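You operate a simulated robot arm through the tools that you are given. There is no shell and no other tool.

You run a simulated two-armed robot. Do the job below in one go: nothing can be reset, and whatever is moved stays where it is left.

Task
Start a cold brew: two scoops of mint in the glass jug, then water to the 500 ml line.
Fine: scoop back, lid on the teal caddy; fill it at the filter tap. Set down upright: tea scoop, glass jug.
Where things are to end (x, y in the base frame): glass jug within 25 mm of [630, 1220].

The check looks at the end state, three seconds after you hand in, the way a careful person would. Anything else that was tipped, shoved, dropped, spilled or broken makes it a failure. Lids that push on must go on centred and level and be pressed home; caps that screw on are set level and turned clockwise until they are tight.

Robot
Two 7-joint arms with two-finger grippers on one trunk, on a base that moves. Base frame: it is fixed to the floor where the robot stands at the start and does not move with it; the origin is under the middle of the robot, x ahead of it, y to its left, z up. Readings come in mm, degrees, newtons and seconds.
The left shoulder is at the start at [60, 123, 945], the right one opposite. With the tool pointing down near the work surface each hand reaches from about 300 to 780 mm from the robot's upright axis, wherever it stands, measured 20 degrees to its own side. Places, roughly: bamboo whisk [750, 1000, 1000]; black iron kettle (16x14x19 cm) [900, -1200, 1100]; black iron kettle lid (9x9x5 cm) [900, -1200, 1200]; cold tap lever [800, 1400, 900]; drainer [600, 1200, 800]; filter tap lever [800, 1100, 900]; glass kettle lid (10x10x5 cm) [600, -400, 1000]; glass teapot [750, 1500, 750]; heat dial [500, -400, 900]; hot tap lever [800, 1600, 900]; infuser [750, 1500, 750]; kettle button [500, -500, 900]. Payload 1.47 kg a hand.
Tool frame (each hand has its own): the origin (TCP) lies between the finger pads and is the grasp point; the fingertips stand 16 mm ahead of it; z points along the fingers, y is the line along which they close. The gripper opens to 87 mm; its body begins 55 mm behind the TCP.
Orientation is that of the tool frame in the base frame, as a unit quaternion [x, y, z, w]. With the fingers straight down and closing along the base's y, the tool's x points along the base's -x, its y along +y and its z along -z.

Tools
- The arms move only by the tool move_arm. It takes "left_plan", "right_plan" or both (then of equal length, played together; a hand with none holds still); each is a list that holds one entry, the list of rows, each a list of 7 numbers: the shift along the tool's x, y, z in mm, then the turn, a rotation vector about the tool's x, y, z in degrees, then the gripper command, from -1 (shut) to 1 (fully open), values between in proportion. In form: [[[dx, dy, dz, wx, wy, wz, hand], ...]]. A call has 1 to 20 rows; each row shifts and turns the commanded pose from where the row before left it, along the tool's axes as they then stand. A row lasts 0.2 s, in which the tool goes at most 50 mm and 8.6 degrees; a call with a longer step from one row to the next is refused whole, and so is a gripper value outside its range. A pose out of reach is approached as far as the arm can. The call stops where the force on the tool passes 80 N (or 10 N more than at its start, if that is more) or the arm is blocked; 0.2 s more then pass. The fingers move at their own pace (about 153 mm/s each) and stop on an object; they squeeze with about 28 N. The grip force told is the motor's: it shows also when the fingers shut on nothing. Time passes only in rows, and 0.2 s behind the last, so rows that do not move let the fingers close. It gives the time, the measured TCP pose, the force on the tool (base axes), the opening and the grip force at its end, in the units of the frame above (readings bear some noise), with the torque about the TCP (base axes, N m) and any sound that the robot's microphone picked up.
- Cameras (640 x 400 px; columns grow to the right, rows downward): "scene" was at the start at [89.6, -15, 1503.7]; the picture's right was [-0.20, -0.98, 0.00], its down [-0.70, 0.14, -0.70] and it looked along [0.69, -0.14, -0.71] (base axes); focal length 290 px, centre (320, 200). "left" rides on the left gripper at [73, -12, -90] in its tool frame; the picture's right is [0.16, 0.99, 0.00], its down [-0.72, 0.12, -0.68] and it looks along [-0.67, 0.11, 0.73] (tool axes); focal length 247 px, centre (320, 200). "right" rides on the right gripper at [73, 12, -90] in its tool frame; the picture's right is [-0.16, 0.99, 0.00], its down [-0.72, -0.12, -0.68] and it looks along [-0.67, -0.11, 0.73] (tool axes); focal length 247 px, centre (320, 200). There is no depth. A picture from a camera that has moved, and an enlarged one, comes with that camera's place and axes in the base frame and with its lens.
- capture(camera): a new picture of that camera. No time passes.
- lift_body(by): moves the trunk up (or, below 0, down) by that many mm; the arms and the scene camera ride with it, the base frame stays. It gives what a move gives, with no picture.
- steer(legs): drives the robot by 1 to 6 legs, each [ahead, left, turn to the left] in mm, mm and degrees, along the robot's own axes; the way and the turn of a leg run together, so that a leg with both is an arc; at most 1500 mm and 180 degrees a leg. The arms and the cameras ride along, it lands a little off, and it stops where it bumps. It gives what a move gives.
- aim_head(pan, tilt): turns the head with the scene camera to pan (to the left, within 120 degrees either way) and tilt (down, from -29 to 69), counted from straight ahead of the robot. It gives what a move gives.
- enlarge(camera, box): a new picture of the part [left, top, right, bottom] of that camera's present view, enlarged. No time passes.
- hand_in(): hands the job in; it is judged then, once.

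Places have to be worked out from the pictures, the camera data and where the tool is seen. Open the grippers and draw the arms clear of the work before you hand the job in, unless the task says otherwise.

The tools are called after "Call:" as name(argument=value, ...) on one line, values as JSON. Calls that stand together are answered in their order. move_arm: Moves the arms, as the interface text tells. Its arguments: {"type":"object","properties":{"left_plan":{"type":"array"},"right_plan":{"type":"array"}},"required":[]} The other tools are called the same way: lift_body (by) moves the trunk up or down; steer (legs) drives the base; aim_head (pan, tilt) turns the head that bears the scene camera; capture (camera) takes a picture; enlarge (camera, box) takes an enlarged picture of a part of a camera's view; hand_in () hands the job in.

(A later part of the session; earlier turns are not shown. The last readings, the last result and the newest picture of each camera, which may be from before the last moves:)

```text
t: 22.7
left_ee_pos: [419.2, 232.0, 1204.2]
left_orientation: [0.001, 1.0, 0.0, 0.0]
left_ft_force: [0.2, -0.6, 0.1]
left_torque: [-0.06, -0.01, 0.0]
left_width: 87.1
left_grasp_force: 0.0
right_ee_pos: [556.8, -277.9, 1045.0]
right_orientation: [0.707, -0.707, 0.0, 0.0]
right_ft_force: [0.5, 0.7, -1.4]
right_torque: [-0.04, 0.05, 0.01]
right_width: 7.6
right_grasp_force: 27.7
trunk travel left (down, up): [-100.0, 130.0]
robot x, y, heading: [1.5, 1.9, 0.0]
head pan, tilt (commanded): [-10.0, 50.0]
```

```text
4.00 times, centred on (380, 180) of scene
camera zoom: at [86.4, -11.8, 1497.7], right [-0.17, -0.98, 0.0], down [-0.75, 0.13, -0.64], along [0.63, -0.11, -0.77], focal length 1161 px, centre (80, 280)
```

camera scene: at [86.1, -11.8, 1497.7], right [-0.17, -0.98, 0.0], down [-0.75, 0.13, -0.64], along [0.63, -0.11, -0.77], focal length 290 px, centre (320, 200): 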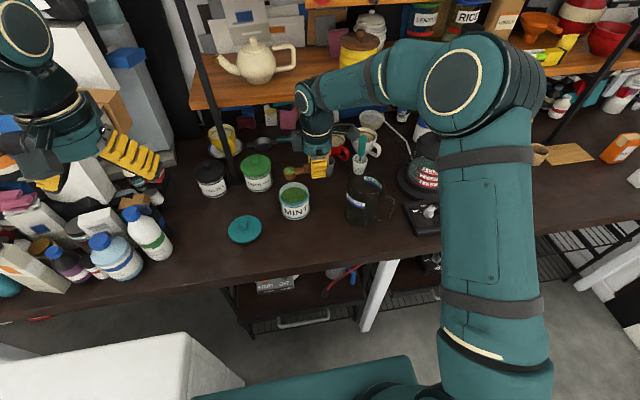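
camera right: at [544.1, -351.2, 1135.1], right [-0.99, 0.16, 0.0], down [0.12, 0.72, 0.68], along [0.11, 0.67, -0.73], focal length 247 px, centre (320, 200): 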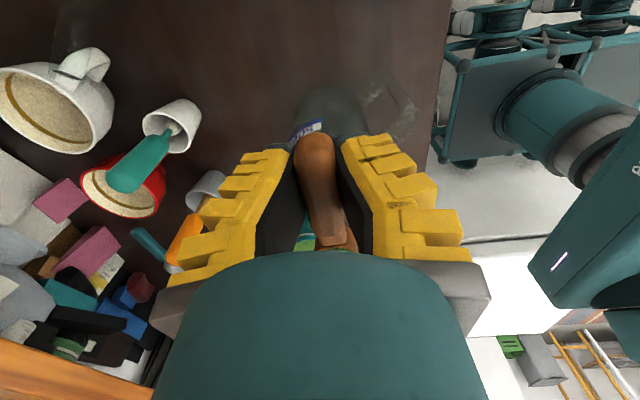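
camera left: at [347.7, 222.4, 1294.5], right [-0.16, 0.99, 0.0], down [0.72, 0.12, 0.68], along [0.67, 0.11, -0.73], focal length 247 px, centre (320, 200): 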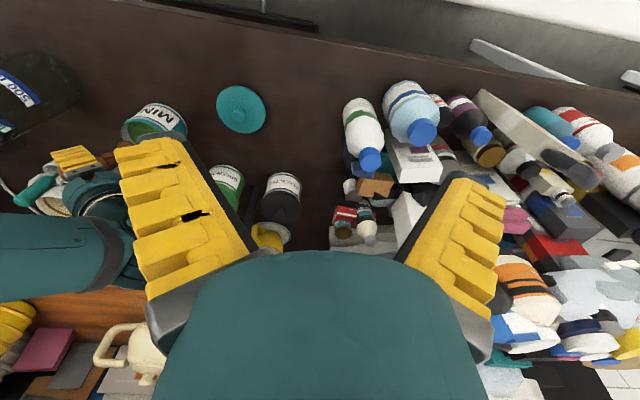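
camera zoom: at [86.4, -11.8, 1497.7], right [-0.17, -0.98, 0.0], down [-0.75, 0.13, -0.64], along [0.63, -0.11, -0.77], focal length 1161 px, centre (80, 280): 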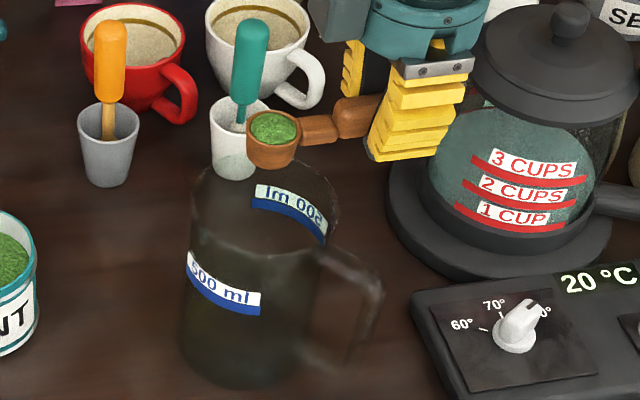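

The bowl is right over the jug's opening. I tilt it slightly down, then roll it over toward me to pour, first part of the roll.

Call:
move_arm(right_plan=[[[-5.3, -4.6, -8.5, 0, 0, 0, -1], [-5.3, -4.6, -8.5, 0, 0, 0, -1], [0, 0, 0, 0, 8.3, 0, -1], [0, 0, 0, 0, 8.3, 0, -1], [0, 0, 0, 0, 8.3, 0, -1], [0, 0, 0, 8, 0, 0, -1], [0, 0, 0, 8, 0, 0, -1], [0, 0, 0, 8, 0, 0, -1], [0, 0, 0, 8, 0, 0, -1], [0, 0, 0, 8, 0, 0, -1]]])

Call:
enlarge(camera="scene", box=[330, 130, 430, 230])

Call:
capture(camera="right")

```text
t: 24.9
left_ee_pos: [418.8, 231.8, 1204.3]
left_orientation: [-0.001, 1.0, 0.001, -0.001]
left_ft_force: [0.0, -0.6, 0.7]
left_torque: [0.02, 0.02, 0.01]
left_width: 87.2
left_grasp_force: 0.1
right_ee_pos: [563.8, -267.3, 1063.7]
right_orientation: [0.701, -0.597, 0.379, -0.094]
right_ft_force: [0.6, -0.5, -0.9]
right_torque: [-0.02, 0.0, -0.02]
right_width: 7.8
right_grasp_force: 27.5
trunk travel left (down, up): [-100.0, 130.0]
robot x, y, heading: [0.7, -3.2, -0.2]
head pan, tilt (commanded): [-10.0, 50.0]
```

```text
4.00 times, centred on (380, 180) of scene
camera zoom: at [86.1, -12.3, 1497.7], right [-0.17, -0.98, 0.0], down [-0.75, 0.13, -0.64], along [0.63, -0.11, -0.77], focal length 1161 px, centre (80, 280)
```

zoom: 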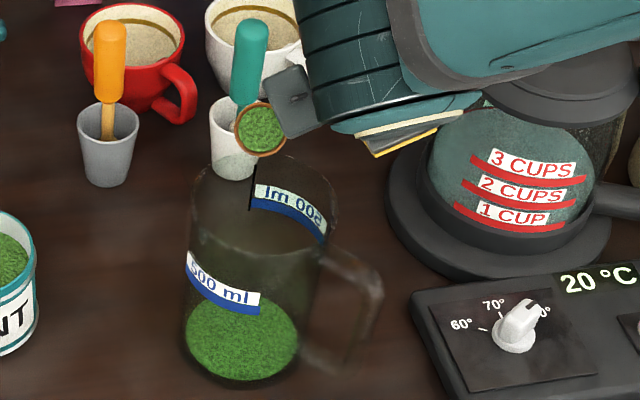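

```text
taken
camera right: at [497.3, -307.8, 1149.0], right [-0.76, -0.12, -0.64], down [-0.35, 0.91, 0.24], along [0.55, 0.4, -0.73], focal length 247 px, centre (320, 200)
```

right: 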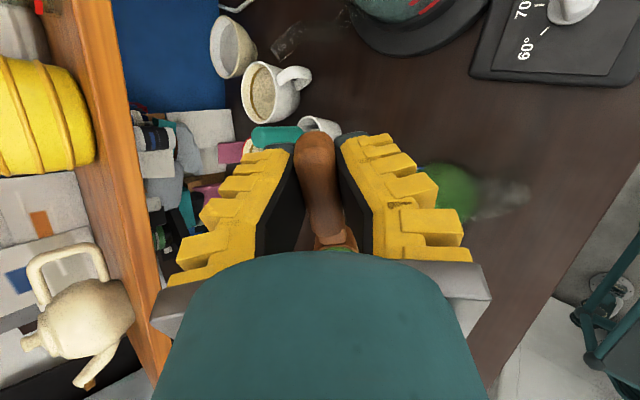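

Mint is already falling into the jug. I continue rolling to empty the scoop completely.

Call:
move_arm(right_plan=[[[0, 0, 0, 8, 0, 0, -1], [0, 0, 0, 8, 0, 0, -1], [0, 0, 0, 8, 0, 0, -1], [0, 0, 0, 8, 0, 0, -1], [0, 0, 0, 8, 0, 0, -1], [0, 0, 0, 0, 0, 0, -1], [0, 0, 0, 8, 0, 0, -1], [0, 0, 0, 8, 0, 0, -1], [0, 0, 0, 8, 0, 0, -1], [0, 0, 0, 8, 0, 0, -1], [0, 0, 0, 0, 0, 0, -1]]])

Call:
enlarge(camera="scene", box=[330, 130, 430, 230])

Call:
capture(camera="scene")

```text
t: 27.3
left_ee_pos: [419.8, 230.7, 1204.2]
left_orientation: [0.0, 1.0, 0.0, 0.0]
left_ft_force: [0.0, -0.6, 0.4]
left_torque: [0.03, -0.01, 0.0]
left_width: 87.0
left_grasp_force: 0.0
right_ee_pos: [566.2, -262.8, 1054.9]
right_orientation: [0.67, -0.495, 0.497, -0.244]
right_ft_force: [0.5, -0.7, 0.0]
right_torque: [-0.02, 0.0, 0.02]
right_width: 7.7
right_grasp_force: 27.6
right hand out of reach, approached as far as the arm can: row 4, 5, 7, 8, 9, 10
trunk travel left (down, up): [-100.0, 130.0]
robot x, y, heading: [1.9, -1.6, -0.2]
head pan, tilt (commanded): [-10.0, 50.0]
```

```text
4.00 times, centred on (380, 180) of scene
camera zoom: at [86.4, -12.0, 1497.7], right [-0.17, -0.98, 0.0], down [-0.75, 0.13, -0.64], along [0.63, -0.11, -0.77], focal length 1161 px, centre (80, 280)
```

zoom: 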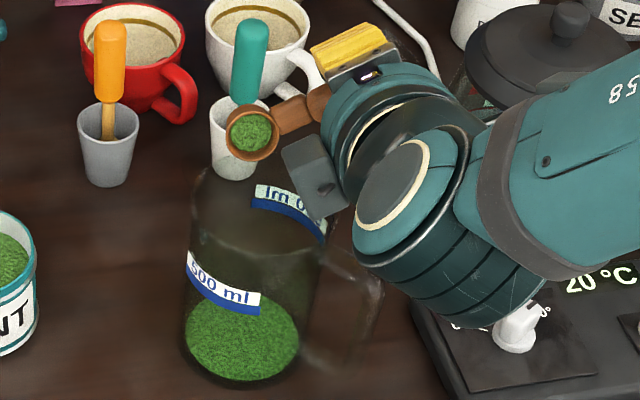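

```text
taken
camera scene: at [86.4, -12.0, 1497.7], right [-0.17, -0.98, 0.0], down [-0.75, 0.13, -0.64], along [0.63, -0.11, -0.77], focal length 290 px, centre (320, 200)
```

scene: 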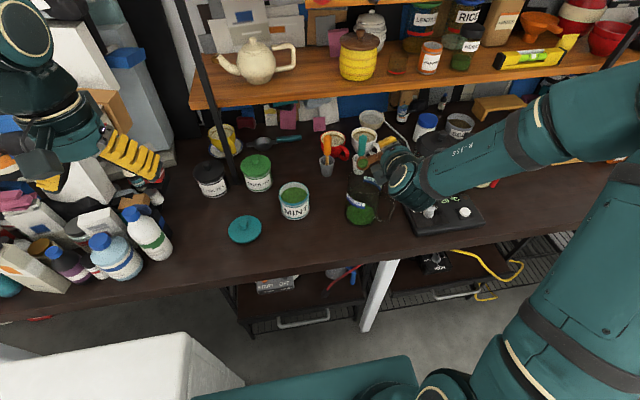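

The arm ran out of range at about 66° of roll and part of the mint is still in the bowl. I first find out how the commanded pose stands by rolling back a little.

Call:
move_arm(right_plan=[[[0, 0, 0, -8, 0, 0, -1], [0, 0, 0, -8, 0, 0, -1], [0, 0, 0, 0, 0, 0, -1]]])

```text
t: 28.1
left_ee_pos: [418.4, 231.1, 1204.1]
left_orientation: [0.0, 1.0, 0.0, 0.001]
left_ft_force: [-0.8, 1.1, 0.1]
left_torque: [-0.04, -0.01, -0.01]
left_width: 87.1
left_grasp_force: 0.0
right_ee_pos: [565.9, -263.9, 1054.9]
right_orientation: [0.697, -0.559, 0.424, -0.148]
right_ft_force: [-0.2, 0.0, 0.0]
right_torque: [-0.01, -0.01, 0.0]
right_width: 7.4
right_grasp_force: 27.7
trunk travel left (down, up): [-100.0, 130.0]
robot x, y, heading: [0.5, -0.3, -0.2]
head pan, tilt (commanded): [-10.0, 50.0]
```

The command follows the real pose, good. I roll the scoop back to level; then I will turn the hand 90° so that the pour rolls with the fingers towards the left, which suits this arm better.

Call:
move_arm(right_plan=[[[0, 0, 0, -8.4, 0, 0, -1], [0, 0, 0, -8.4, 0, 0, -1], [0, 0, 0, -8.4, 0, 0, -1], [0, 0, 0, -8.4, 0, 0, -1], [0, 0, 0, -8.4, 0, 0, -1], [0, 0, 0, -7.5, 0, 0, -1], [0, 0, 0, 0, -8.3, 0, -1], [0, 0, 0, 0, -8.3, 0, -1], [0, 0, 0, 0, -8.3, 0, -1], [0, 0, 0, 0, 0, 0, -1]]])

Call:
enlarge(camera="scene", box=[330, 130, 430, 230])

```text
t: 30.3
left_ee_pos: [420.8, 232.5, 1203.1]
left_orientation: [-0.001, 1.0, 0.001, 0.0]
left_ft_force: [0.4, -0.6, 0.0]
left_torque: [-0.03, 0.03, 0.03]
left_width: 87.2
left_grasp_force: 0.0
right_ee_pos: [565.9, -264.8, 1055.5]
right_orientation: [0.711, -0.703, -0.003, 0.006]
right_ft_force: [-0.6, 0.1, 0.0]
right_torque: [-0.02, -0.02, -0.01]
right_width: 7.5
right_grasp_force: 28.0
trunk travel left (down, up): [-100.0, 130.0]
robot x, y, heading: [-0.5, -0.3, -0.1]
head pan, tilt (commanded): [-10.0, 50.0]
```

```text
4.00 times, centred on (380, 180) of scene
camera zoom: at [86.5, -11.5, 1497.6], right [-0.17, -0.98, 0.0], down [-0.75, 0.13, -0.64], along [0.63, -0.11, -0.77], focal length 1161 px, centre (80, 280)
```

zoom: 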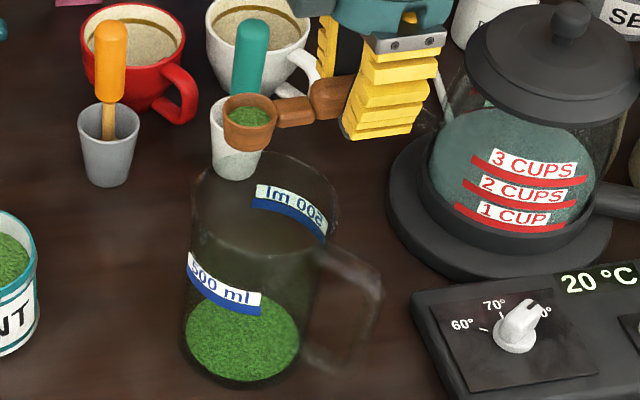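

About half of the mint remains in the bowl. I keep it level, shift the hand to the near side of the jug and turn the yaw back 90° so the bowl points ahead over the jug.

Call:
move_arm(right_plan=[[[-21.7, 24, -5, 0, 0, 0, -1], [-21.7, 24, -5, 0, 0, 0, -1], [-21.7, 24, -5, 0, 0, 0, -1], [0, 0, 0, 0, 0, 8.2, -1], [0, 0, 0, 0, 0, 8.2, -1], [0, 0, 0, 0, 0, 8.2, -1], [0, 0, 0, 0, 0, 8.2, -1], [0, 0, 0, 0, 0, 8.2, -1], [0, 0, 0, 0, 0, 8.2, -1], [0, 0, 0, 0, 0, 8.2, -1], [0, 0, 0, 0, 0, 8.2, -1], [0, 0, 0, 0, 0, 8.2, -1], [0, 0, 0, 0, 0, 8.2, -1], [0, 0, 0, 0, 0, 8.2, -1], [0, 0, 0, 0, 0, 0, -1]]])

Call:
enlarge(camera="scene", box=[310, 120, 430, 240])

Call:
capture(camera="scene")

```text
t: 33.5
left_ee_pos: [419.4, 231.9, 1204.2]
left_orientation: [-0.001, 1.0, 0.0, 0.001]
left_ft_force: [-0.2, 0.4, 0.4]
left_torque: [0.0, 0.02, -0.01]
left_width: 87.1
left_grasp_force: 0.0
right_ee_pos: [493.5, -200.4, 1070.1]
right_orientation: [-0.004, 1.0, -0.003, -0.006]
right_ft_force: [1.0, 0.5, -1.0]
right_torque: [-0.03, -0.02, 0.01]
right_width: 7.8
right_grasp_force: 27.8
trunk travel left (down, up): [-100.0, 130.0]
robot x, y, heading: [0.1, 0.4, 0.2]
head pan, tilt (commanded): [-10.0, 50.0]
```

```text
3.33 times, centred on (370, 180) of scene
camera zoom: at [86.4, -12.0, 1497.7], right [-0.17, -0.98, 0.0], down [-0.75, 0.13, -0.64], along [0.63, -0.11, -0.77], focal length 967 px, centre (153, 267)
```

zoom: 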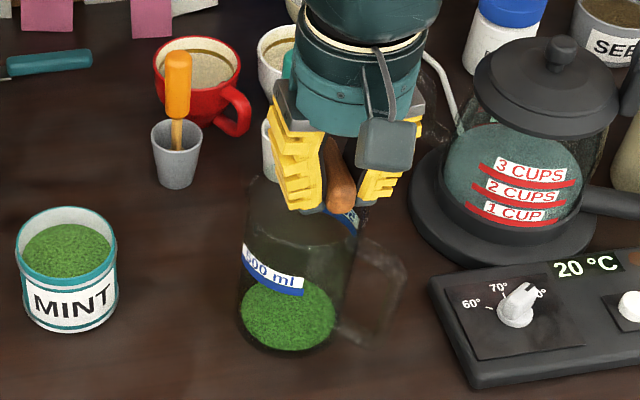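

```text
taken
camera scene: at [86.4, -12.0, 1497.7], right [-0.17, -0.98, 0.0], down [-0.75, 0.13, -0.64], along [0.63, -0.11, -0.77], focal length 290 px, centre (320, 200)
```

scene: 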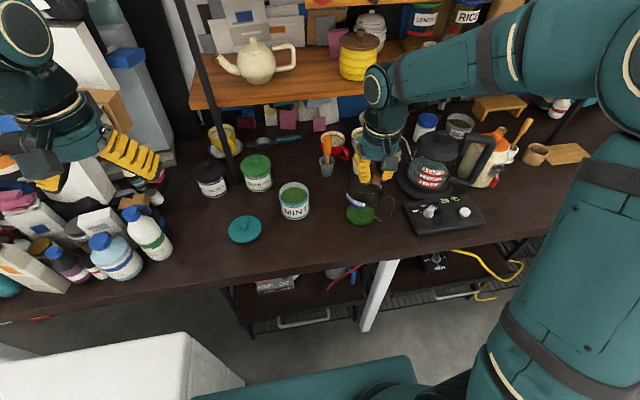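

The bowl is over the jug, pointing ahead. I tilt it down 25° and roll with the fingers toward the left.

Call:
move_arm(right_plan=[[[0, 0, 0, 0, 8.3, 0, -1], [0, 0, 0, 0, 8.3, 0, -1], [0, 0, 0, 0, 8.3, 0, -1], [0, 0, 0, -8.4, 0, 0, -1], [0, 0, 0, -8.4, 0, 0, -1], [0, 0, 0, -8.4, 0, 0, -1], [0, 0, 0, -8.4, 0, 0, -1], [0, 0, 0, -8.4, 0, 0, -1], [0, 0, 0, -8.4, 0, 0, -1], [0, 0, 0, -8.4, 0, 0, -1], [0, 0, 0, -8.4, 0, 0, -1], [0, 0, 0, 0, 0, 0, -1]]])

Call:
enlarge(camera="scene", box=[310, 120, 430, 240])

Call:
capture(camera="scene")

```text
t: 36.1
left_ee_pos: [419.9, 232.1, 1204.3]
left_orientation: [0.0, 1.0, -0.001, 0.001]
left_ft_force: [0.4, 0.9, -0.2]
left_torque: [0.01, 0.02, 0.0]
left_width: 87.2
left_grasp_force: 0.1
right_ee_pos: [493.8, -199.2, 1073.4]
right_orientation: [0.119, 0.814, 0.537, -0.187]
right_ft_force: [-0.5, 0.7, -0.1]
right_torque: [-0.03, 0.06, 0.02]
right_width: 7.8
right_grasp_force: 27.3
trunk travel left (down, up): [-100.0, 130.0]
robot x, y, heading: [-2.4, -0.1, 0.0]
head pan, tilt (commanded): [-10.0, 50.0]
```

```text
3.33 times, centred on (370, 180) of scene
camera zoom: at [86.3, -11.6, 1497.7], right [-0.17, -0.98, 0.0], down [-0.75, 0.13, -0.64], along [0.63, -0.11, -0.77], focal length 967 px, centre (153, 267)
```

zoom: 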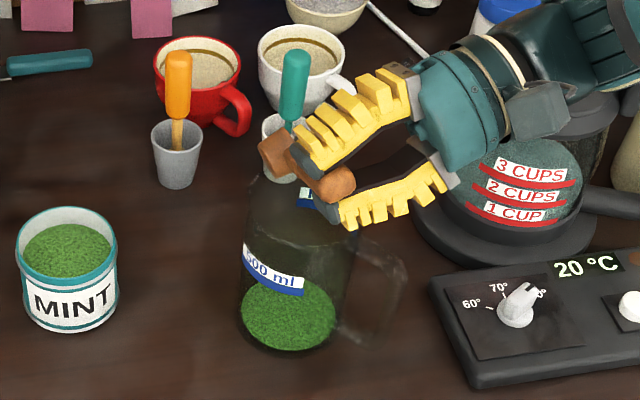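

```text
taken
camera scene: at [86.3, -11.6, 1497.7], right [-0.17, -0.98, 0.0], down [-0.75, 0.13, -0.64], along [0.63, -0.11, -0.77], focal length 290 px, centre (320, 200)
```

scene: 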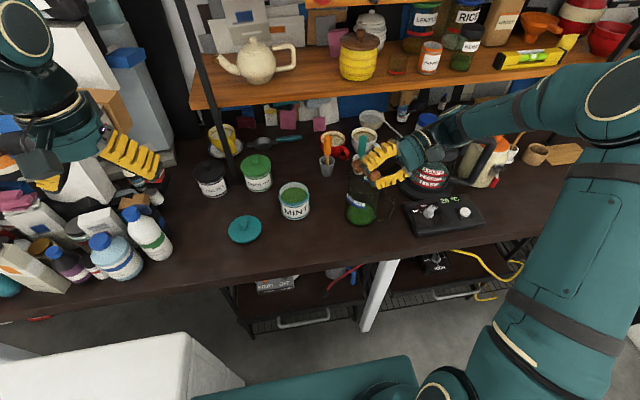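

This direction works, 67° reached with no limit. I raise 20 mm for clearance to the kettle's dial and roll on.

Call:
move_arm(right_plan=[[[8.6, 16.6, -7.1, 0, 0, 0, -1], [0, 0, 0, -8.4, 0, 0, -1], [0, 0, 0, -8.4, 0, 0, -1], [0, 0, 0, -8.4, 0, 0, -1], [0, 0, 0, -8.4, 0, 0, -1], [0, 0, 0, 0, 0, 0, -1]]])

Call:
enlarge(camera="scene", box=[310, 120, 430, 240])

Call:
enlarge(camera="left", box=[0, 40, 160, 200])

```text
t: 37.5
left_ee_pos: [418.9, 231.9, 1204.1]
left_orientation: [0.0, 1.0, 0.0, 0.0]
left_ft_force: [0.0, 0.4, 0.2]
left_torque: [-0.02, -0.05, 0.02]
left_width: 86.9
left_grasp_force: 0.1
right_ee_pos: [492.4, -199.1, 1090.7]
right_orientation: [0.169, 0.623, 0.75, -0.143]
right_ft_force: [1.0, 0.9, 0.0]
right_torque: [0.02, 0.04, 0.02]
right_width: 7.4
right_grasp_force: 27.9
trunk travel left (down, up): [-100.0, 130.0]
robot x, y, heading: [3.7, 1.8, -0.1]
head pan, tilt (commanded): [-10.0, 50.0]
```

```text
3.33 times, centred on (370, 180) of scene
camera zoom: at [86.4, -11.8, 1497.7], right [-0.17, -0.98, 0.0], down [-0.75, 0.13, -0.64], along [0.63, -0.11, -0.77], focal length 967 px, centre (153, 267)
```

zoom: 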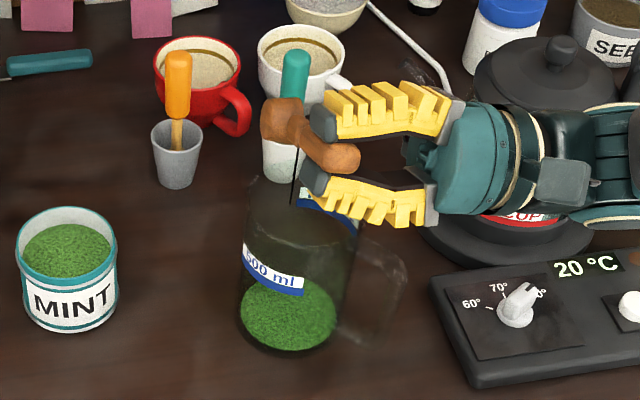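

```text
2.50 times, centred on (80, 120) of left
camera zoom: at [347.4, 222.1, 1294.6], right [-0.16, 0.99, 0.0], down [0.72, 0.12, 0.68], along [0.67, 0.11, -0.73], focal length 617 px, centre (920, 400)
```

zoom: 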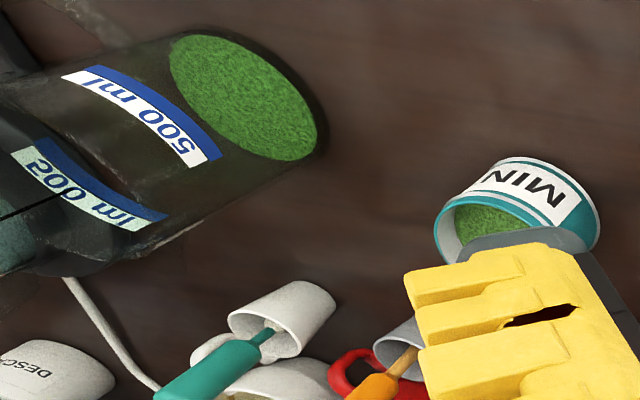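

Mint is streaming into the jug again. I roll further to empty the bowl completely.

Call:
move_arm(right_plan=[[[0, 0, 0, 0, 0, 0, -1], [0, 0, 0, -8.4, 0, 0, -1], [0, 0, 0, -8.4, 0, 0, -1], [0, 0, 0, -8.4, 0, 0, -1], [0, 0, 0, 0, 0, 0, -1], [0, 0, 0, 0, 0, 0, -1], [0, 0, 0, 0, 0, 0, -1], [0, 0, 0, 0, 0, 0, -1]]])

Call:
enlarge(camera="scene", box=[310, 120, 430, 240])

Call:
enlarge(camera="left", box=[0, 40, 160, 200])

```text
t: 39.3
left_ee_pos: [420.0, 232.3, 1204.2]
left_orientation: [0.0, 1.0, 0.0, 0.0]
left_ft_force: [0.2, -0.5, 0.4]
left_torque: [0.01, 0.02, 0.01]
left_width: 87.0
left_grasp_force: 0.0
right_ee_pos: [493.5, -199.6, 1093.1]
right_orientation: [0.196, 0.446, 0.867, -0.104]
right_ft_force: [0.2, 0.3, 0.2]
right_torque: [0.01, -0.01, -0.02]
right_width: 8.0
right_grasp_force: 27.6
trunk travel left (down, up): [-100.0, 130.0]
robot x, y, heading: [-1.0, 0.9, 0.2]
head pan, tilt (commanded): [-10.0, 50.0]
```

```text
3.33 times, centred on (370, 180) of scene
camera zoom: at [86.4, -12.0, 1497.7], right [-0.17, -0.98, 0.0], down [-0.75, 0.13, -0.64], along [0.63, -0.11, -0.77], focal length 967 px, centre (153, 267)
```

zoom: 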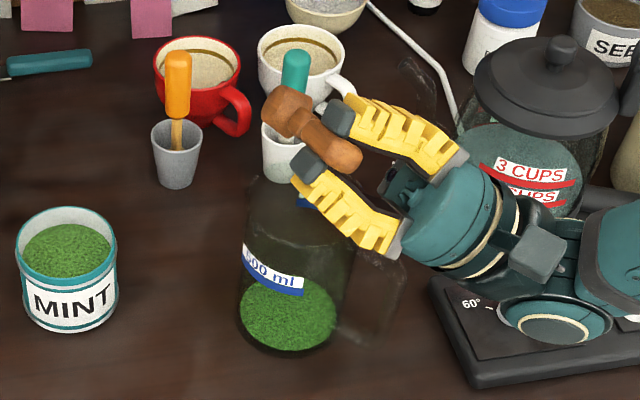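

```text
2.50 times, centred on (80, 120) of left
camera zoom: at [347.4, 221.9, 1294.6], right [-0.16, 0.99, 0.0], down [0.72, 0.12, 0.68], along [0.67, 0.11, -0.73], focal length 617 px, centre (920, 400)
```

zoom: 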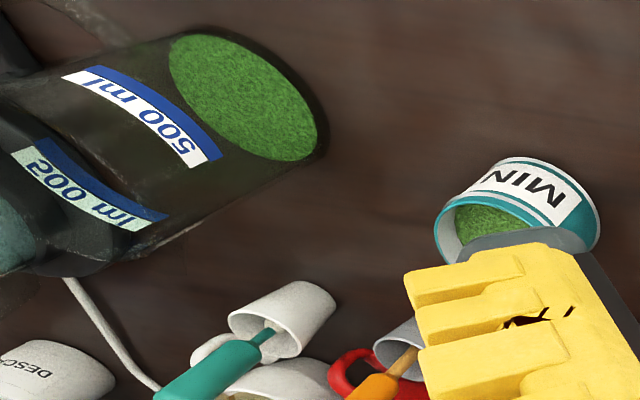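

The stream has ended. I roll back upright and check whether the bowl is empty and the dial undisturbed.

Call:
move_arm(right_plan=[[[0, 0, 0, 8.4, 0, 0, -1], [0, 0, 0, 8.4, 0, 0, -1], [0, 0, 0, 8.4, 0, 0, -1], [0, 0, 0, 8.4, 0, 0, -1], [0, 0, 0, 8.4, 0, 0, -1], [0, 0, 0, 8.4, 0, 0, -1], [0, 0, 0, 8.4, 0, 0, -1], [0, 0, 0, 8.4, 0, 0, -1], [0, 0, 0, 8.4, 0, 0, -1], [0, 0, 0, 8.4, 0, 0, -1], [0, 0, 0, 8.4, 0, 0, -1], [0, 0, 0, 8.4, 0, 0, -1], [0, 0, 0, 8.4, 0, 0, -1], [0, 0, 0, 8.4, 0, 0, -1], [0, 0, 0, 8.4, 0, 0, -1], [0, 0, 0, 0, -8.3, 0, -1], [0, 0, 0, 0, -8.3, 0, -1], [0, 0, 0, 0, -8.3, 0, -1], [0, 0, 0, 0, 0, 0, -1]]])

Call:
capture(camera="scene")

```text
t: 43.3
left_ee_pos: [421.0, 232.4, 1203.3]
left_orientation: [0.0, 1.0, 0.0, 0.0]
left_ft_force: [1.0, 0.3, -0.1]
left_torque: [0.0, 0.01, 0.04]
left_width: 87.3
left_grasp_force: 0.0
right_ee_pos: [493.8, -198.9, 1091.2]
right_orientation: [-0.004, 1.0, -0.002, -0.006]
right_ft_force: [-0.1, -1.0, -0.9]
right_torque: [-0.02, 0.06, -0.03]
right_width: 7.7
right_grasp_force: 27.4
trunk travel left (down, up): [-100.0, 130.0]
robot x, y, heading: [-1.3, 1.3, -0.0]
head pan, tilt (commanded): [-10.0, 50.0]
```

```text
taken
camera scene: at [87.1, -11.8, 1497.6], right [-0.17, -0.98, 0.0], down [-0.75, 0.13, -0.64], along [0.63, -0.11, -0.77], focal length 290 px, centre (320, 200)
```

scene: 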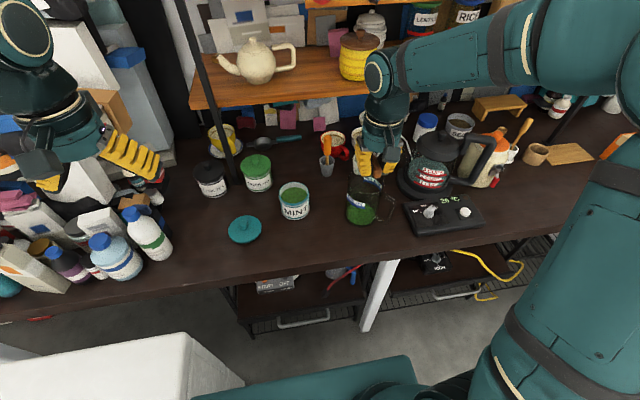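

Nothing else moved. I turn the hand back to the scooping yaw and bring it over the caddy, then check that the bowl is empty.

Call:
move_arm(right_plan=[[[0, 0, 0, 0, 0, -8.2, -1], [0, 0, 0, 0, 0, -8.2, -1], [0, 0, 0, 0, 0, -8.2, -1], [0, 0, 0, 0, 0, -8.2, -1], [0, 0, 0, 0, 0, -8.2, -1], [0, 0, 0, 0, 0, -8.2, -1], [0, 0, 0, 0, 0, -8.2, -1], [0, 0, 0, 0, 0, -8.2, -1], [0, 0, 0, 0, 0, -8.2, -1], [0, 0, 0, 0, 0, -8.2, -1], [0, 0, 0, 0, 0, -8.2, -1], [-29.75, -30, 12.75, 0, 0, 0, -1], [-29.75, -30, 12.75, 0, 0, 0, -1], [-29.75, -30, 12.75, 0, 0, 0, -1], [-29.75, -30, 12.75, 0, 0, 0, -1], [0, 0, 0, 0, 0, 0, -1]]])

Call:
enlarge(camera="scene", box=[250, 120, 400, 240])

Call:
enlarge(camera="scene", box=[270, 140, 330, 185])

```text
t: 46.7
left_ee_pos: [418.3, 232.2, 1205.6]
left_orientation: [0.0, 1.0, 0.0, -0.001]
left_ft_force: [0.1, 0.0, 0.0]
left_torque: [0.01, 0.01, -0.03]
left_width: 86.9
left_grasp_force: 0.0
right_ee_pos: [612.4, -81.4, 1036.8]
right_orientation: [0.711, -0.703, -0.002, 0.006]
right_ft_force: [-1.0, -0.2, -0.5]
right_torque: [-0.03, -0.02, -0.03]
right_width: 7.4
right_grasp_force: 27.7
trunk travel left (down, up): [-100.0, 130.0]
robot x, y, heading: [1.1, -2.7, -0.2]
head pan, tilt (commanded): [-10.0, 50.0]
```

```text
3.33 times, centred on (325, 180) of scene
camera zoom: at [85.6, -12.6, 1497.7], right [-0.17, -0.98, 0.0], down [-0.75, 0.13, -0.64], along [0.63, -0.11, -0.77], focal length 967 px, centre (303, 267)
```

zoom: 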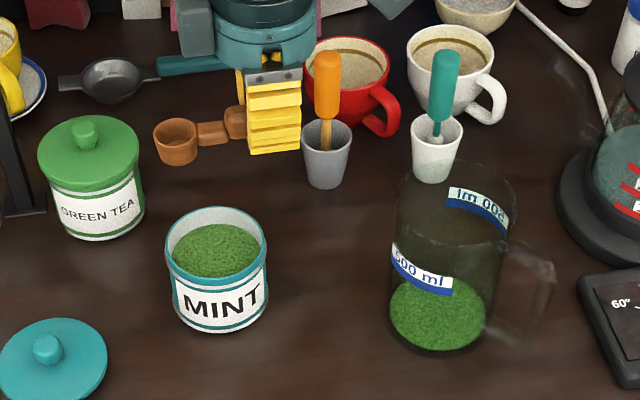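

```text
8.89 times, centred on (300, 162) of scene
camera zoom: at [85.6, -12.6, 1497.7], right [-0.17, -0.98, 0.0], down [-0.75, 0.13, -0.64], along [0.63, -0.11, -0.77], focal length 2579 px, centre (498, 533)
```

zoom: 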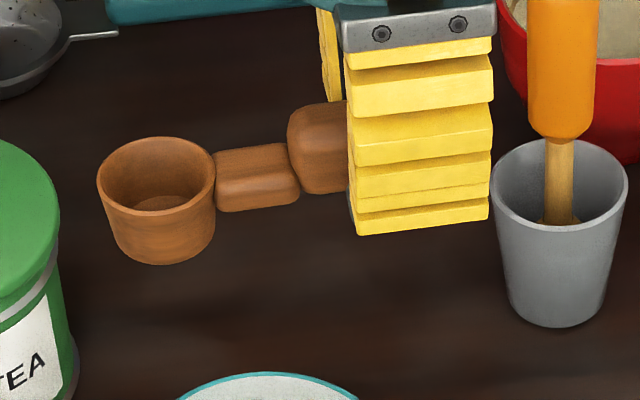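

The bowl is empty, and the counter is clean. Second scoop: I tilt the bowl down 50° and lower it to the mint again.

Call:
move_arm(right_plan=[[[0, -0.8, 0, 0, 8.4, 0, -1], [0, -0.8, 0, 0, 8.4, 0, -1], [0, 0, 0, 0, 8.4, 0, -1], [0, 0, 0, 0, 8.4, 0, -1], [0, 0, 0, 0, 8.4, 0, -1], [0, 0, 0, 0, 8, 0, -1], [-17.3, 0, 6.6, 0, 0, 0, -1], [-17.3, 0, 6.6, 0, 0, 0, -1], [-16, 0, 12.1, 0, 0, 0, -1], [-16, 0, 12.1, 0, 0, 0, -1], [-8, 0, 6, 0, 0, 0, -1], [-8, 0, 6, 0, 0, 0, -1]]])

Call:
enlarge(camera="scene", box=[250, 150, 350, 230])

```text
t: 49.3
left_ee_pos: [419.8, 232.0, 1204.2]
left_orientation: [0.0, 1.0, 0.0, -0.001]
left_ft_force: [0.3, 0.5, 0.7]
left_torque: [0.02, 0.02, 0.0]
left_width: 87.2
left_grasp_force: 0.1
right_ee_pos: [611.3, -63.9, 942.0]
right_orientation: [0.646, -0.634, 0.298, 0.303]
right_ft_force: [0.0, 0.6, -1.0]
right_torque: [0.0, 0.0, 0.03]
right_width: 7.7
right_grasp_force: 27.9
trunk travel left (down, up): [-100.0, 130.0]
robot x, y, heading: [1.6, -4.8, 0.2]
head pan, tilt (commanded): [-10.0, 50.0]
```

```text
5.00 times, centred on (300, 190) of scene
camera zoom: at [86.6, -11.9, 1497.6], right [-0.17, -0.98, 0.0], down [-0.75, 0.13, -0.64], along [0.63, -0.11, -0.77], focal length 1451 px, centre (420, 250)
```

zoom: 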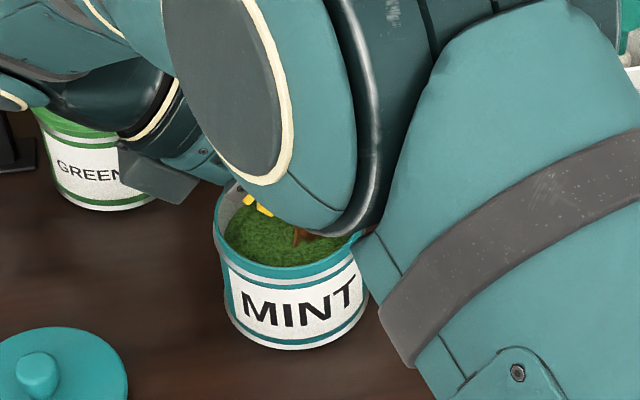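

The bowl touches the mint surface, no contact with the rim. I push in mostly straight down this time to avoid shoving the caddy.

Call:
move_arm(right_plan=[[[-4.5, -0.5, 3.2, 0, 0, 0, -1], [-4.5, -0.5, 3.2, 0, 0, 0, -1], [-2.2, 0, 1.2, 0, 0, 0, -1], [-2.2, 0, 1.2, 0, 0, 0, -1]]])

Call:
enlarge(camera="scene", box=[250, 150, 350, 230])

```text
t: 50.3
left_ee_pos: [417.1, 232.8, 1204.8]
left_orientation: [0.0, 1.0, 0.0, 0.001]
left_ft_force: [0.6, 0.7, 0.7]
left_torque: [0.0, -0.01, 0.03]
left_width: 87.1
left_grasp_force: 0.0
right_ee_pos: [610.0, -60.5, 930.5]
right_orientation: [0.644, -0.635, 0.301, 0.302]
right_ft_force: [-3.1, 3.1, 34.2]
right_torque: [-0.03, 0.04, 0.04]
right_width: 8.4
right_grasp_force: 27.7
trunk travel left (down, up): [-100.0, 130.0]
robot x, y, heading: [-2.3, 0.2, 0.3]
head pan, tilt (commanded): [-10.0, 50.0]
```

```text
5.00 times, centred on (300, 190) of scene
camera zoom: at [82.8, -11.2, 1498.2], right [-0.17, -0.98, 0.0], down [-0.75, 0.13, -0.64], along [0.64, -0.11, -0.76], focal length 1451 px, centre (420, 250)
```

zoom: 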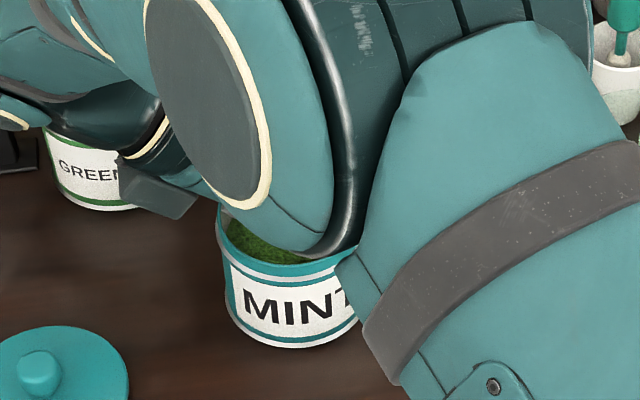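

It stopped at the same depth as the first time. I level the bowl and lift it out as before.

Call:
move_arm(right_plan=[[[2.9, 0, 1.1, 0, -5, 0, -1], [3.0, 0, 0.85, 0, -5, 0, -1], [4.1, 0, 1.1, 0, -5, 0, -1], [4.2, 0, 0.8, 0, -5, 0, -1], [3.4, 0, 0.1, 0, -5, 0, -1], [3.4, 0, -0.2, 0, -5, 0, -1], [4.3, 0, -1.8, 0, -5, 0, -1], [4.2, 0, -2.2, 0, -5, 0, -1], [2.6, 0, -3.1, 0, -5, 0, -1], [2.3, 0, -3.3, 0, -5, 0, -1], [0, 0, -15, 0, 0, 0, -1], [0, 0, -15, 0, 0, 0, -1], [0, 0, -15, 0, 0, 0, -1], [0, 0, 0, 0, 0, 0, -1]]])

Call:
enlarge(camera="scene", box=[250, 140, 350, 220])

```text
t: 53.3
left_ee_pos: [419.7, 230.6, 1204.7]
left_orientation: [0.0, 1.0, 0.0, 0.0]
left_ft_force: [-0.8, 0.3, -0.3]
left_torque: [-0.01, 0.01, -0.01]
left_width: 86.9
left_grasp_force: 0.0
right_ee_pos: [615.1, -90.5, 993.6]
right_orientation: [0.712, -0.702, -0.002, 0.007]
right_ft_force: [-0.4, 0.2, -0.7]
right_torque: [0.01, 0.01, -0.02]
right_width: 7.7
right_grasp_force: 28.0
trunk travel left (down, up): [-100.0, 130.0]
robot x, y, heading: [2.0, -1.6, -0.1]
head pan, tilt (commanded): [-10.0, 50.0]
```

```text
5.00 times, centred on (300, 180) of scene
camera zoom: at [86.6, -12.1, 1497.6], right [-0.17, -0.98, 0.0], down [-0.75, 0.13, -0.64], along [0.63, -0.11, -0.77], focal length 1451 px, centre (420, 300)
```

zoom: 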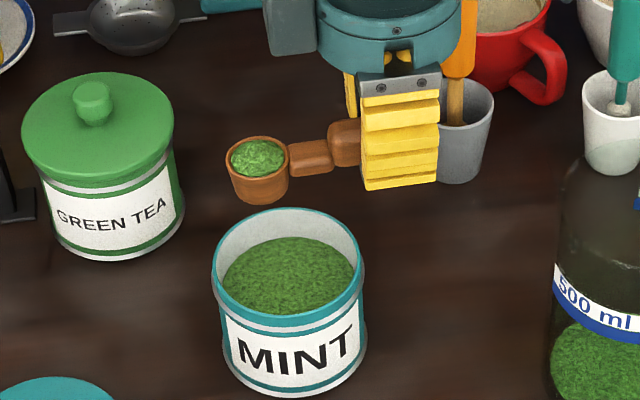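

The second scoop is full too and the caddy hardly moved. I lift, carry it level to the jug and turn the yaw for pouring.

Call:
move_arm(right_plan=[[[0, 0, -20, 0, 0, 0, -1], [0, 0, -26, 0, 0, 0, -1], [0, 0, -26, 0, 0, 0, -1], [0, 0, -25, 0, 0, 0, -1], [21.7, 24.2, 0, 0, 0, 0, -1], [21.7, 24.2, 0, 0, 0, 0, -1], [21.7, 24.2, 0, 0, 0, 0, -1], [21.7, 24.2, 0, 0, 0, 0, -1], [21.7, 24.2, 0, 0, 0, 0, -1], [0, 0, 0, 0, 0, 8.2, -1], [0, 0, 0, 0, 0, 8.2, -1], [0, 0, 0, 0, 0, 8.2, -1], [0, 0, 0, 0, 0, 8.2, -1], [0, 0, 0, 0, 0, 8.2, -1], [0, 0, 0, 0, 0, 8.2, -1], [0, 0, 0, 0, 0, 8.2, -1], [0, 0, 0, 0, 0, 8.2, -1], [0, 0, 0, 0, 0, 8.2, -1], [0, 0, 0, 0, 0, 8.2, -1]]])

Call:
move_arm(right_plan=[[[0, 0, 0, 0, 0, 8.0, -1], [0, 0, 0, 0, 0, 0, -1]]])

Call:
capture(camera="scene")

Call:
capture(camera="right")

```text
t: 57.3
left_ee_pos: [420.2, 232.2, 1203.5]
left_orientation: [-0.001, 1.0, 0.0, 0.001]
left_ft_force: [0.1, -0.2, 0.7]
left_torque: [0.0, 0.0, 0.0]
left_width: 87.3
left_grasp_force: 0.0
right_ee_pos: [496.0, -202.2, 1093.7]
right_orientation: [-0.074, 0.997, -0.003, -0.006]
right_ft_force: [0.3, 0.6, -0.2]
right_torque: [0.0, 0.02, -0.01]
right_width: 7.6
right_grasp_force: 28.1
trunk travel left (down, up): [-100.0, 130.0]
robot x, y, heading: [-0.6, -0.7, -0.0]
head pan, tilt (commanded): [-10.0, 50.0]
```

```text
t: 57.9
left_ee_pos: [419.9, 232.7, 1205.6]
left_orientation: [0.0, 1.0, 0.0, 0.001]
left_ft_force: [-0.3, -0.2, 0.4]
left_torque: [-0.02, 0.0, 0.01]
left_width: 86.9
left_grasp_force: 0.0
right_ee_pos: [495.1, -203.5, 1093.8]
right_orientation: [-0.006, 1.0, -0.004, -0.006]
right_ft_force: [0.6, -0.6, 0.5]
right_torque: [-0.02, 0.01, -0.01]
right_width: 7.4
right_grasp_force: 28.2
trunk travel left (down, up): [-100.0, 130.0]
robot x, y, heading: [0.4, -0.7, -0.0]
head pan, tilt (commanded): [-10.0, 50.0]
```

```text
taken
camera scene: at [86.4, -12.0, 1497.7], right [-0.17, -0.98, 0.0], down [-0.75, 0.13, -0.64], along [0.63, -0.11, -0.77], focal length 290 px, centre (320, 200)
```

scene: 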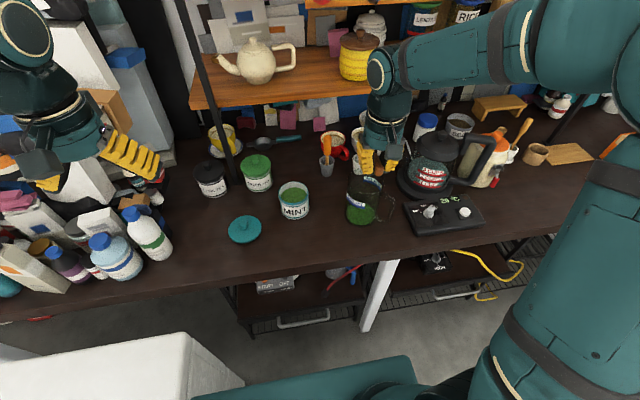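

```text
taken
camera right: at [423.0, -191.5, 1184.3], right [0.15, 0.99, -0.01], down [0.73, -0.11, 0.67], along [0.66, -0.1, -0.74], focal length 247 px, centre (320, 200)
```

right: 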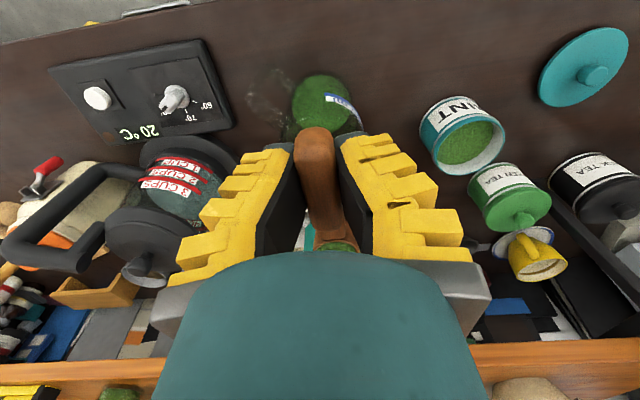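

The bowl is over the jug like before. I tilt and roll to pour the second scoop.

Call:
move_arm(right_plan=[[[0, 4, 0, 0, 8.3, 0, -1], [0, 0, 0, 0, 8.3, 0, -1], [0, 0, 0, 0, 8.3, 0, -1], [0, 0, 0, -8.4, 0, 0, -1], [0, 0, 0, -8.4, 0, 0, -1], [0, 0, 0, -8.4, 0, 0, -1], [0, 0, 0, -8.4, 0, 0, -1], [0, 0, 0, -8.4, 0, 0, -1], [0, 0, 0, -8.4, 0, 0, -1], [0, 0, 0, -8.4, 0, 0, -1], [0, 0, 0, 0, 0, 0, -1], [0, 0, 0, 0, 0, 0, -1], [0, 0, 0, -8.4, 0, 0, -1], [0, 0, 0, -8.4, 0, 0, -1], [0, 0, 0, -8.4, 0, 0, -1], [0, 0, 0, -8.4, 0, 0, -1], [0, 0, 0, -8.4, 0, 0, -1], [0, 0, 0, 0, 0, 0, -1]]])

Call:
enlarge(camera="scene", box=[310, 120, 430, 240])

```text
t: 61.7
left_ee_pos: [419.2, 232.2, 1203.2]
left_orientation: [0.0, 1.0, 0.0, 0.0]
left_ft_force: [0.3, -0.5, 0.0]
left_torque: [0.03, 0.03, 0.01]
left_width: 87.2
left_grasp_force: 0.0
right_ee_pos: [495.5, -199.4, 1094.4]
right_orientation: [0.168, 0.624, 0.749, -0.145]
right_ft_force: [-0.4, 0.6, -0.5]
right_torque: [-0.02, 0.01, 0.02]
right_width: 7.5
right_grasp_force: 28.2
trunk travel left (down, up): [-100.0, 130.0]
robot x, y, heading: [0.6, -1.6, 0.1]
head pan, tilt (commanded): [-10.0, 50.0]
```

```text
3.33 times, centred on (370, 180) of scene
camera zoom: at [86.3, -11.7, 1497.7], right [-0.17, -0.98, 0.0], down [-0.75, 0.13, -0.64], along [0.63, -0.11, -0.77], focal length 967 px, centre (153, 267)
```

zoom: 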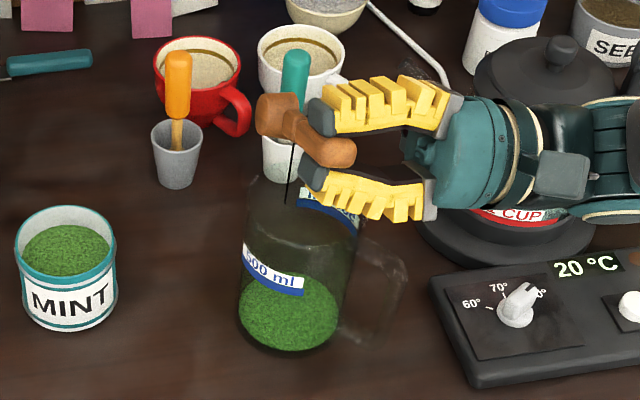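

Still streaming into the jug, whose mint level has risen. I complete the roll and hold until it is empty.

Call:
move_arm(right_plan=[[[0, 0, 0, 0, 0, 0, -1], [0, 0, 0, -8.4, 0, 0, -1], [0, 0, 0, -8.4, 0, 0, -1], [0, 0, 0, -8.4, 0, 0, -1], [0, 0, 0, 0, 0, 0, -1], [0, 0, 0, 0, 0, 0, -1], [0, 0, 0, 0, 0, 0, -1], [0, 0, 0, 0, 0, 0, -1], [0, 0, 0, 0, 0, 0, -1]]])

Call:
enlarge(camera="scene", box=[310, 120, 430, 240])

Call:
enlarge(camera="left", box=[0, 40, 160, 200])

```text
t: 63.7
left_ee_pos: [420.4, 231.7, 1204.2]
left_orientation: [0.0, 1.0, 0.0, -0.001]
left_ft_force: [-0.3, 0.2, -0.2]
left_torque: [0.01, 0.02, -0.03]
left_width: 87.2
left_grasp_force: 0.0
right_ee_pos: [493.5, -198.5, 1093.4]
right_orientation: [0.196, 0.446, 0.867, -0.105]
right_ft_force: [0.2, -0.2, -0.6]
right_torque: [-0.06, -0.01, -0.01]
right_width: 7.7
right_grasp_force: 28.1
trunk travel left (down, up): [-100.0, 130.0]
robot x, y, heading: [0.3, -1.1, 0.2]
head pan, tilt (commanded): [-10.0, 50.0]
```

```text
3.33 times, centred on (370, 180) of scene
camera zoom: at [86.4, -12.0, 1497.7], right [-0.17, -0.98, 0.0], down [-0.75, 0.13, -0.64], along [0.63, -0.11, -0.77], focal length 967 px, centre (153, 267)
```

zoom: 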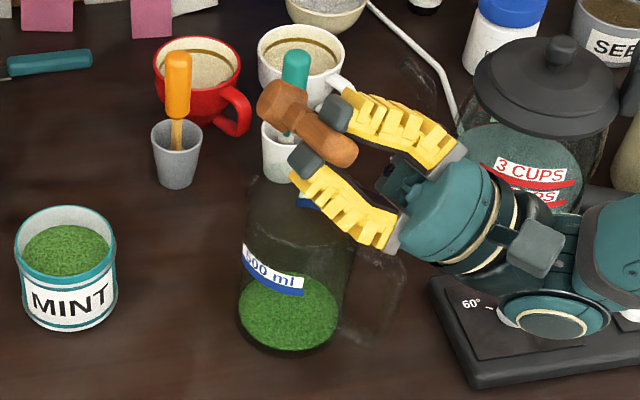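

```text
2.50 times, centred on (80, 120) of left
camera zoom: at [347.4, 221.9, 1294.6], right [-0.16, 0.99, 0.0], down [0.72, 0.12, 0.68], along [0.67, 0.11, -0.73], focal length 617 px, centre (920, 400)
```

zoom: 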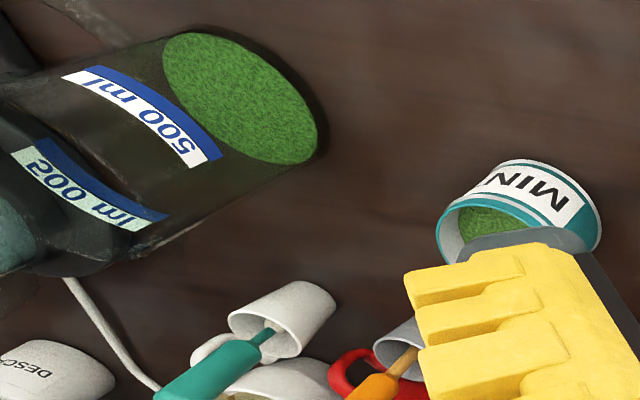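

Both scoops are in the jug. I roll back upright, untilt and then bring the scoop back over its original spot.

Call:
move_arm(right_plan=[[[0, 0, 0, 8.4, 0, 0, -1], [0, 0, 0, 8.4, 0, 0, -1], [0, 0, 0, 8.4, 0, 0, -1], [0, 0, 0, 8.4, 0, 0, -1], [0, 0, 0, 8.4, 0, 0, -1], [0, 0, 0, 8.4, 0, 0, -1], [0, 0, 0, 8.4, 0, 0, -1], [0, 0, 0, 8.4, 0, 0, -1], [0, 0, 0, 8.4, 0, 0, -1], [0, 0, 0, 8.4, 0, 0, -1], [0, 0, 0, 8.4, 0, 0, -1], [0, 0, 0, 8.4, 0, 0, -1], [0, 0, 0, 8.4, 0, 0, -1], [0, 0, 0, 8.4, 0, 0, -1], [0, 0, 0, 8.4, 0, 0, -1], [0, 0, 0, 0, -8.3, 0, -1], [0, 0, 0, 0, -8.3, 0, -1], [0, 0, 0, 0, -8.3, 0, -1], [0, 0, 0, 0, 0, 0, -1]]])

Call:
move_arm(right_plan=[[[0, 0, 0, 0, 0, -8.2, -1], [0, 0, 0, 0, 0, -8.2, -1], [0, 0, 0, 0, 0, -8.2, -1], [0, 0, 0, 0, 0, -8.2, -1], [0, 0, 0, 0, 0, -8.2, -1], [0, 0, 0, 0, 0, -8.2, -1], [0, 0, 0, 0, 0, -8.2, -1], [0, 0, 0, 0, 0, -8.2, -1], [0, 0, 0, 0, 0, -8.2, -1], [0, 0, 0, 0, 0, -8.2, -1], [0, 0, 0, 0, 0, -8, -1], [-28, 2.8, 20, 0, 0, 0, -1], [-28, 2.8, 20, 0, 0, 0, -1], [-28, 2.8, 20, 0, 0, 0, -1], [-28, 2.8, 20, 0, 0, 0, -1], [-26, 2.8, 20, 0, 0, 0, -1], [0, 0, 0, 0, 0, 0, -1]]])

Call:
enlarge(camera="scene", box=[220, 150, 400, 260])

```text
t: 67.7
left_ee_pos: [419.9, 231.9, 1204.3]
left_orientation: [0.0, 1.0, -0.001, 0.0]
left_ft_force: [0.3, 0.2, 0.6]
left_torque: [0.01, 0.0, -0.02]
left_width: 87.1
left_grasp_force: 0.1
right_ee_pos: [494.6, -197.0, 1093.9]
right_orientation: [-0.007, 1.0, -0.002, -0.007]
right_ft_force: [-0.2, 0.0, -0.6]
right_torque: [0.0, -0.01, -0.03]
right_width: 7.5
right_grasp_force: 28.0
trunk travel left (down, up): [-100.0, 130.0]
robot x, y, heading: [-0.6, -0.0, -0.3]
head pan, tilt (commanded): [-10.0, 50.0]
```

```text
t: 71.3
left_ee_pos: [420.4, 230.6, 1204.7]
left_orientation: [0.0, 1.0, 0.001, 0.0]
left_ft_force: [0.1, -0.2, -0.5]
left_torque: [0.02, 0.0, 0.01]
left_width: 87.0
left_grasp_force: 0.0
right_ee_pos: [475.9, -60.7, 993.3]
right_orientation: [0.711, -0.703, -0.002, 0.006]
right_ft_force: [-0.4, 0.1, -0.9]
right_torque: [0.02, 0.03, 0.0]
right_width: 7.7
right_grasp_force: 28.3
trunk travel left (down, up): [-100.0, 130.0]
robot x, y, heading: [-1.0, 1.4, -0.2]
head pan, tilt (commanded): [-10.0, 50.0]
```

```text
3.56 times, centred on (310, 205) of scene
camera zoom: at [86.1, -12.4, 1497.7], right [-0.17, -0.98, 0.0], down [-0.75, 0.13, -0.64], along [0.63, -0.11, -0.77], focal length 1032 px, centre (356, 182)
```

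zoom: 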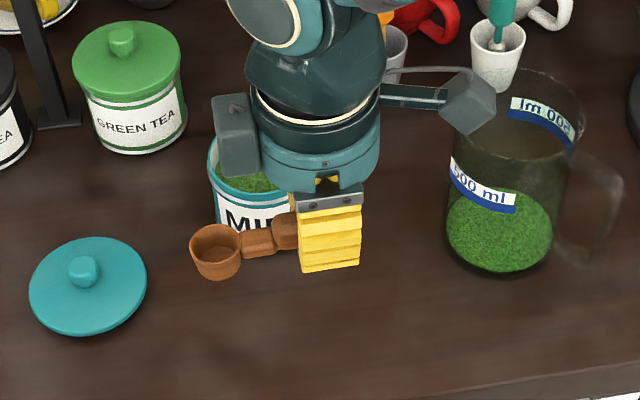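

The scoop is empty and above its old place. I lower it to just above the counter, then set it down slowly.

Call:
move_arm(right_plan=[[[0, -3.5, 25, 0, 0, 0, -1], [0, 0, 30, 0, 0, 0, -1], [0, 0, 30, 0, 0, 0, -1], [0, 0, 22, 0, 0, 0, -1], [0, 0, 6, 0, 0, 0, -1], [0, 0, 4, 0, 0, 0, -1], [0, 0, 2, 0, 0, 0, -1]]])

Call:
enlarge(camera="scene", box=[260, 190, 360, 260])

```text
t: 72.9
left_ee_pos: [420.5, 232.2, 1203.9]
left_orientation: [0.001, 1.0, 0.001, 0.0]
left_ft_force: [0.1, 0.3, 0.5]
left_torque: [-0.03, 0.01, -0.03]
left_width: 87.0
left_grasp_force: 0.1
right_ee_pos: [481.5, -58.9, 874.6]
right_orientation: [0.711, -0.703, -0.002, 0.006]
right_ft_force: [0.3, 0.2, -0.7]
right_torque: [-0.01, 0.01, 0.01]
right_width: 7.8
right_grasp_force: 27.9
trunk travel left (down, up): [-100.0, 130.0]
robot x, y, heading: [0.6, 0.8, 0.0]
head pan, tilt (commanded): [-10.0, 50.0]
```

```text
5.71 times, centred on (310, 225) of scene
camera zoom: at [86.3, -12.0, 1497.7], right [-0.17, -0.98, 0.0], down [-0.75, 0.13, -0.64], along [0.63, -0.11, -0.77], focal length 1658 px, centre (377, 57)
```

zoom: 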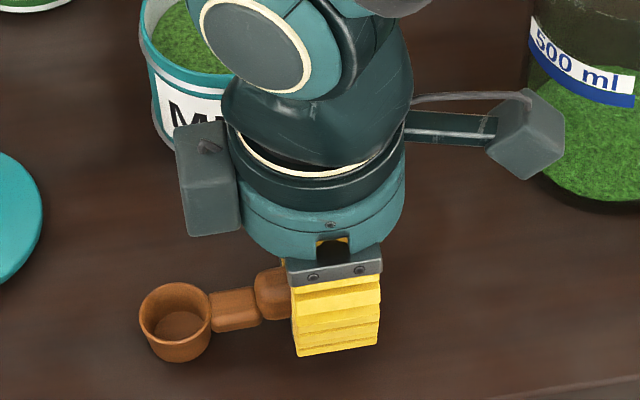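

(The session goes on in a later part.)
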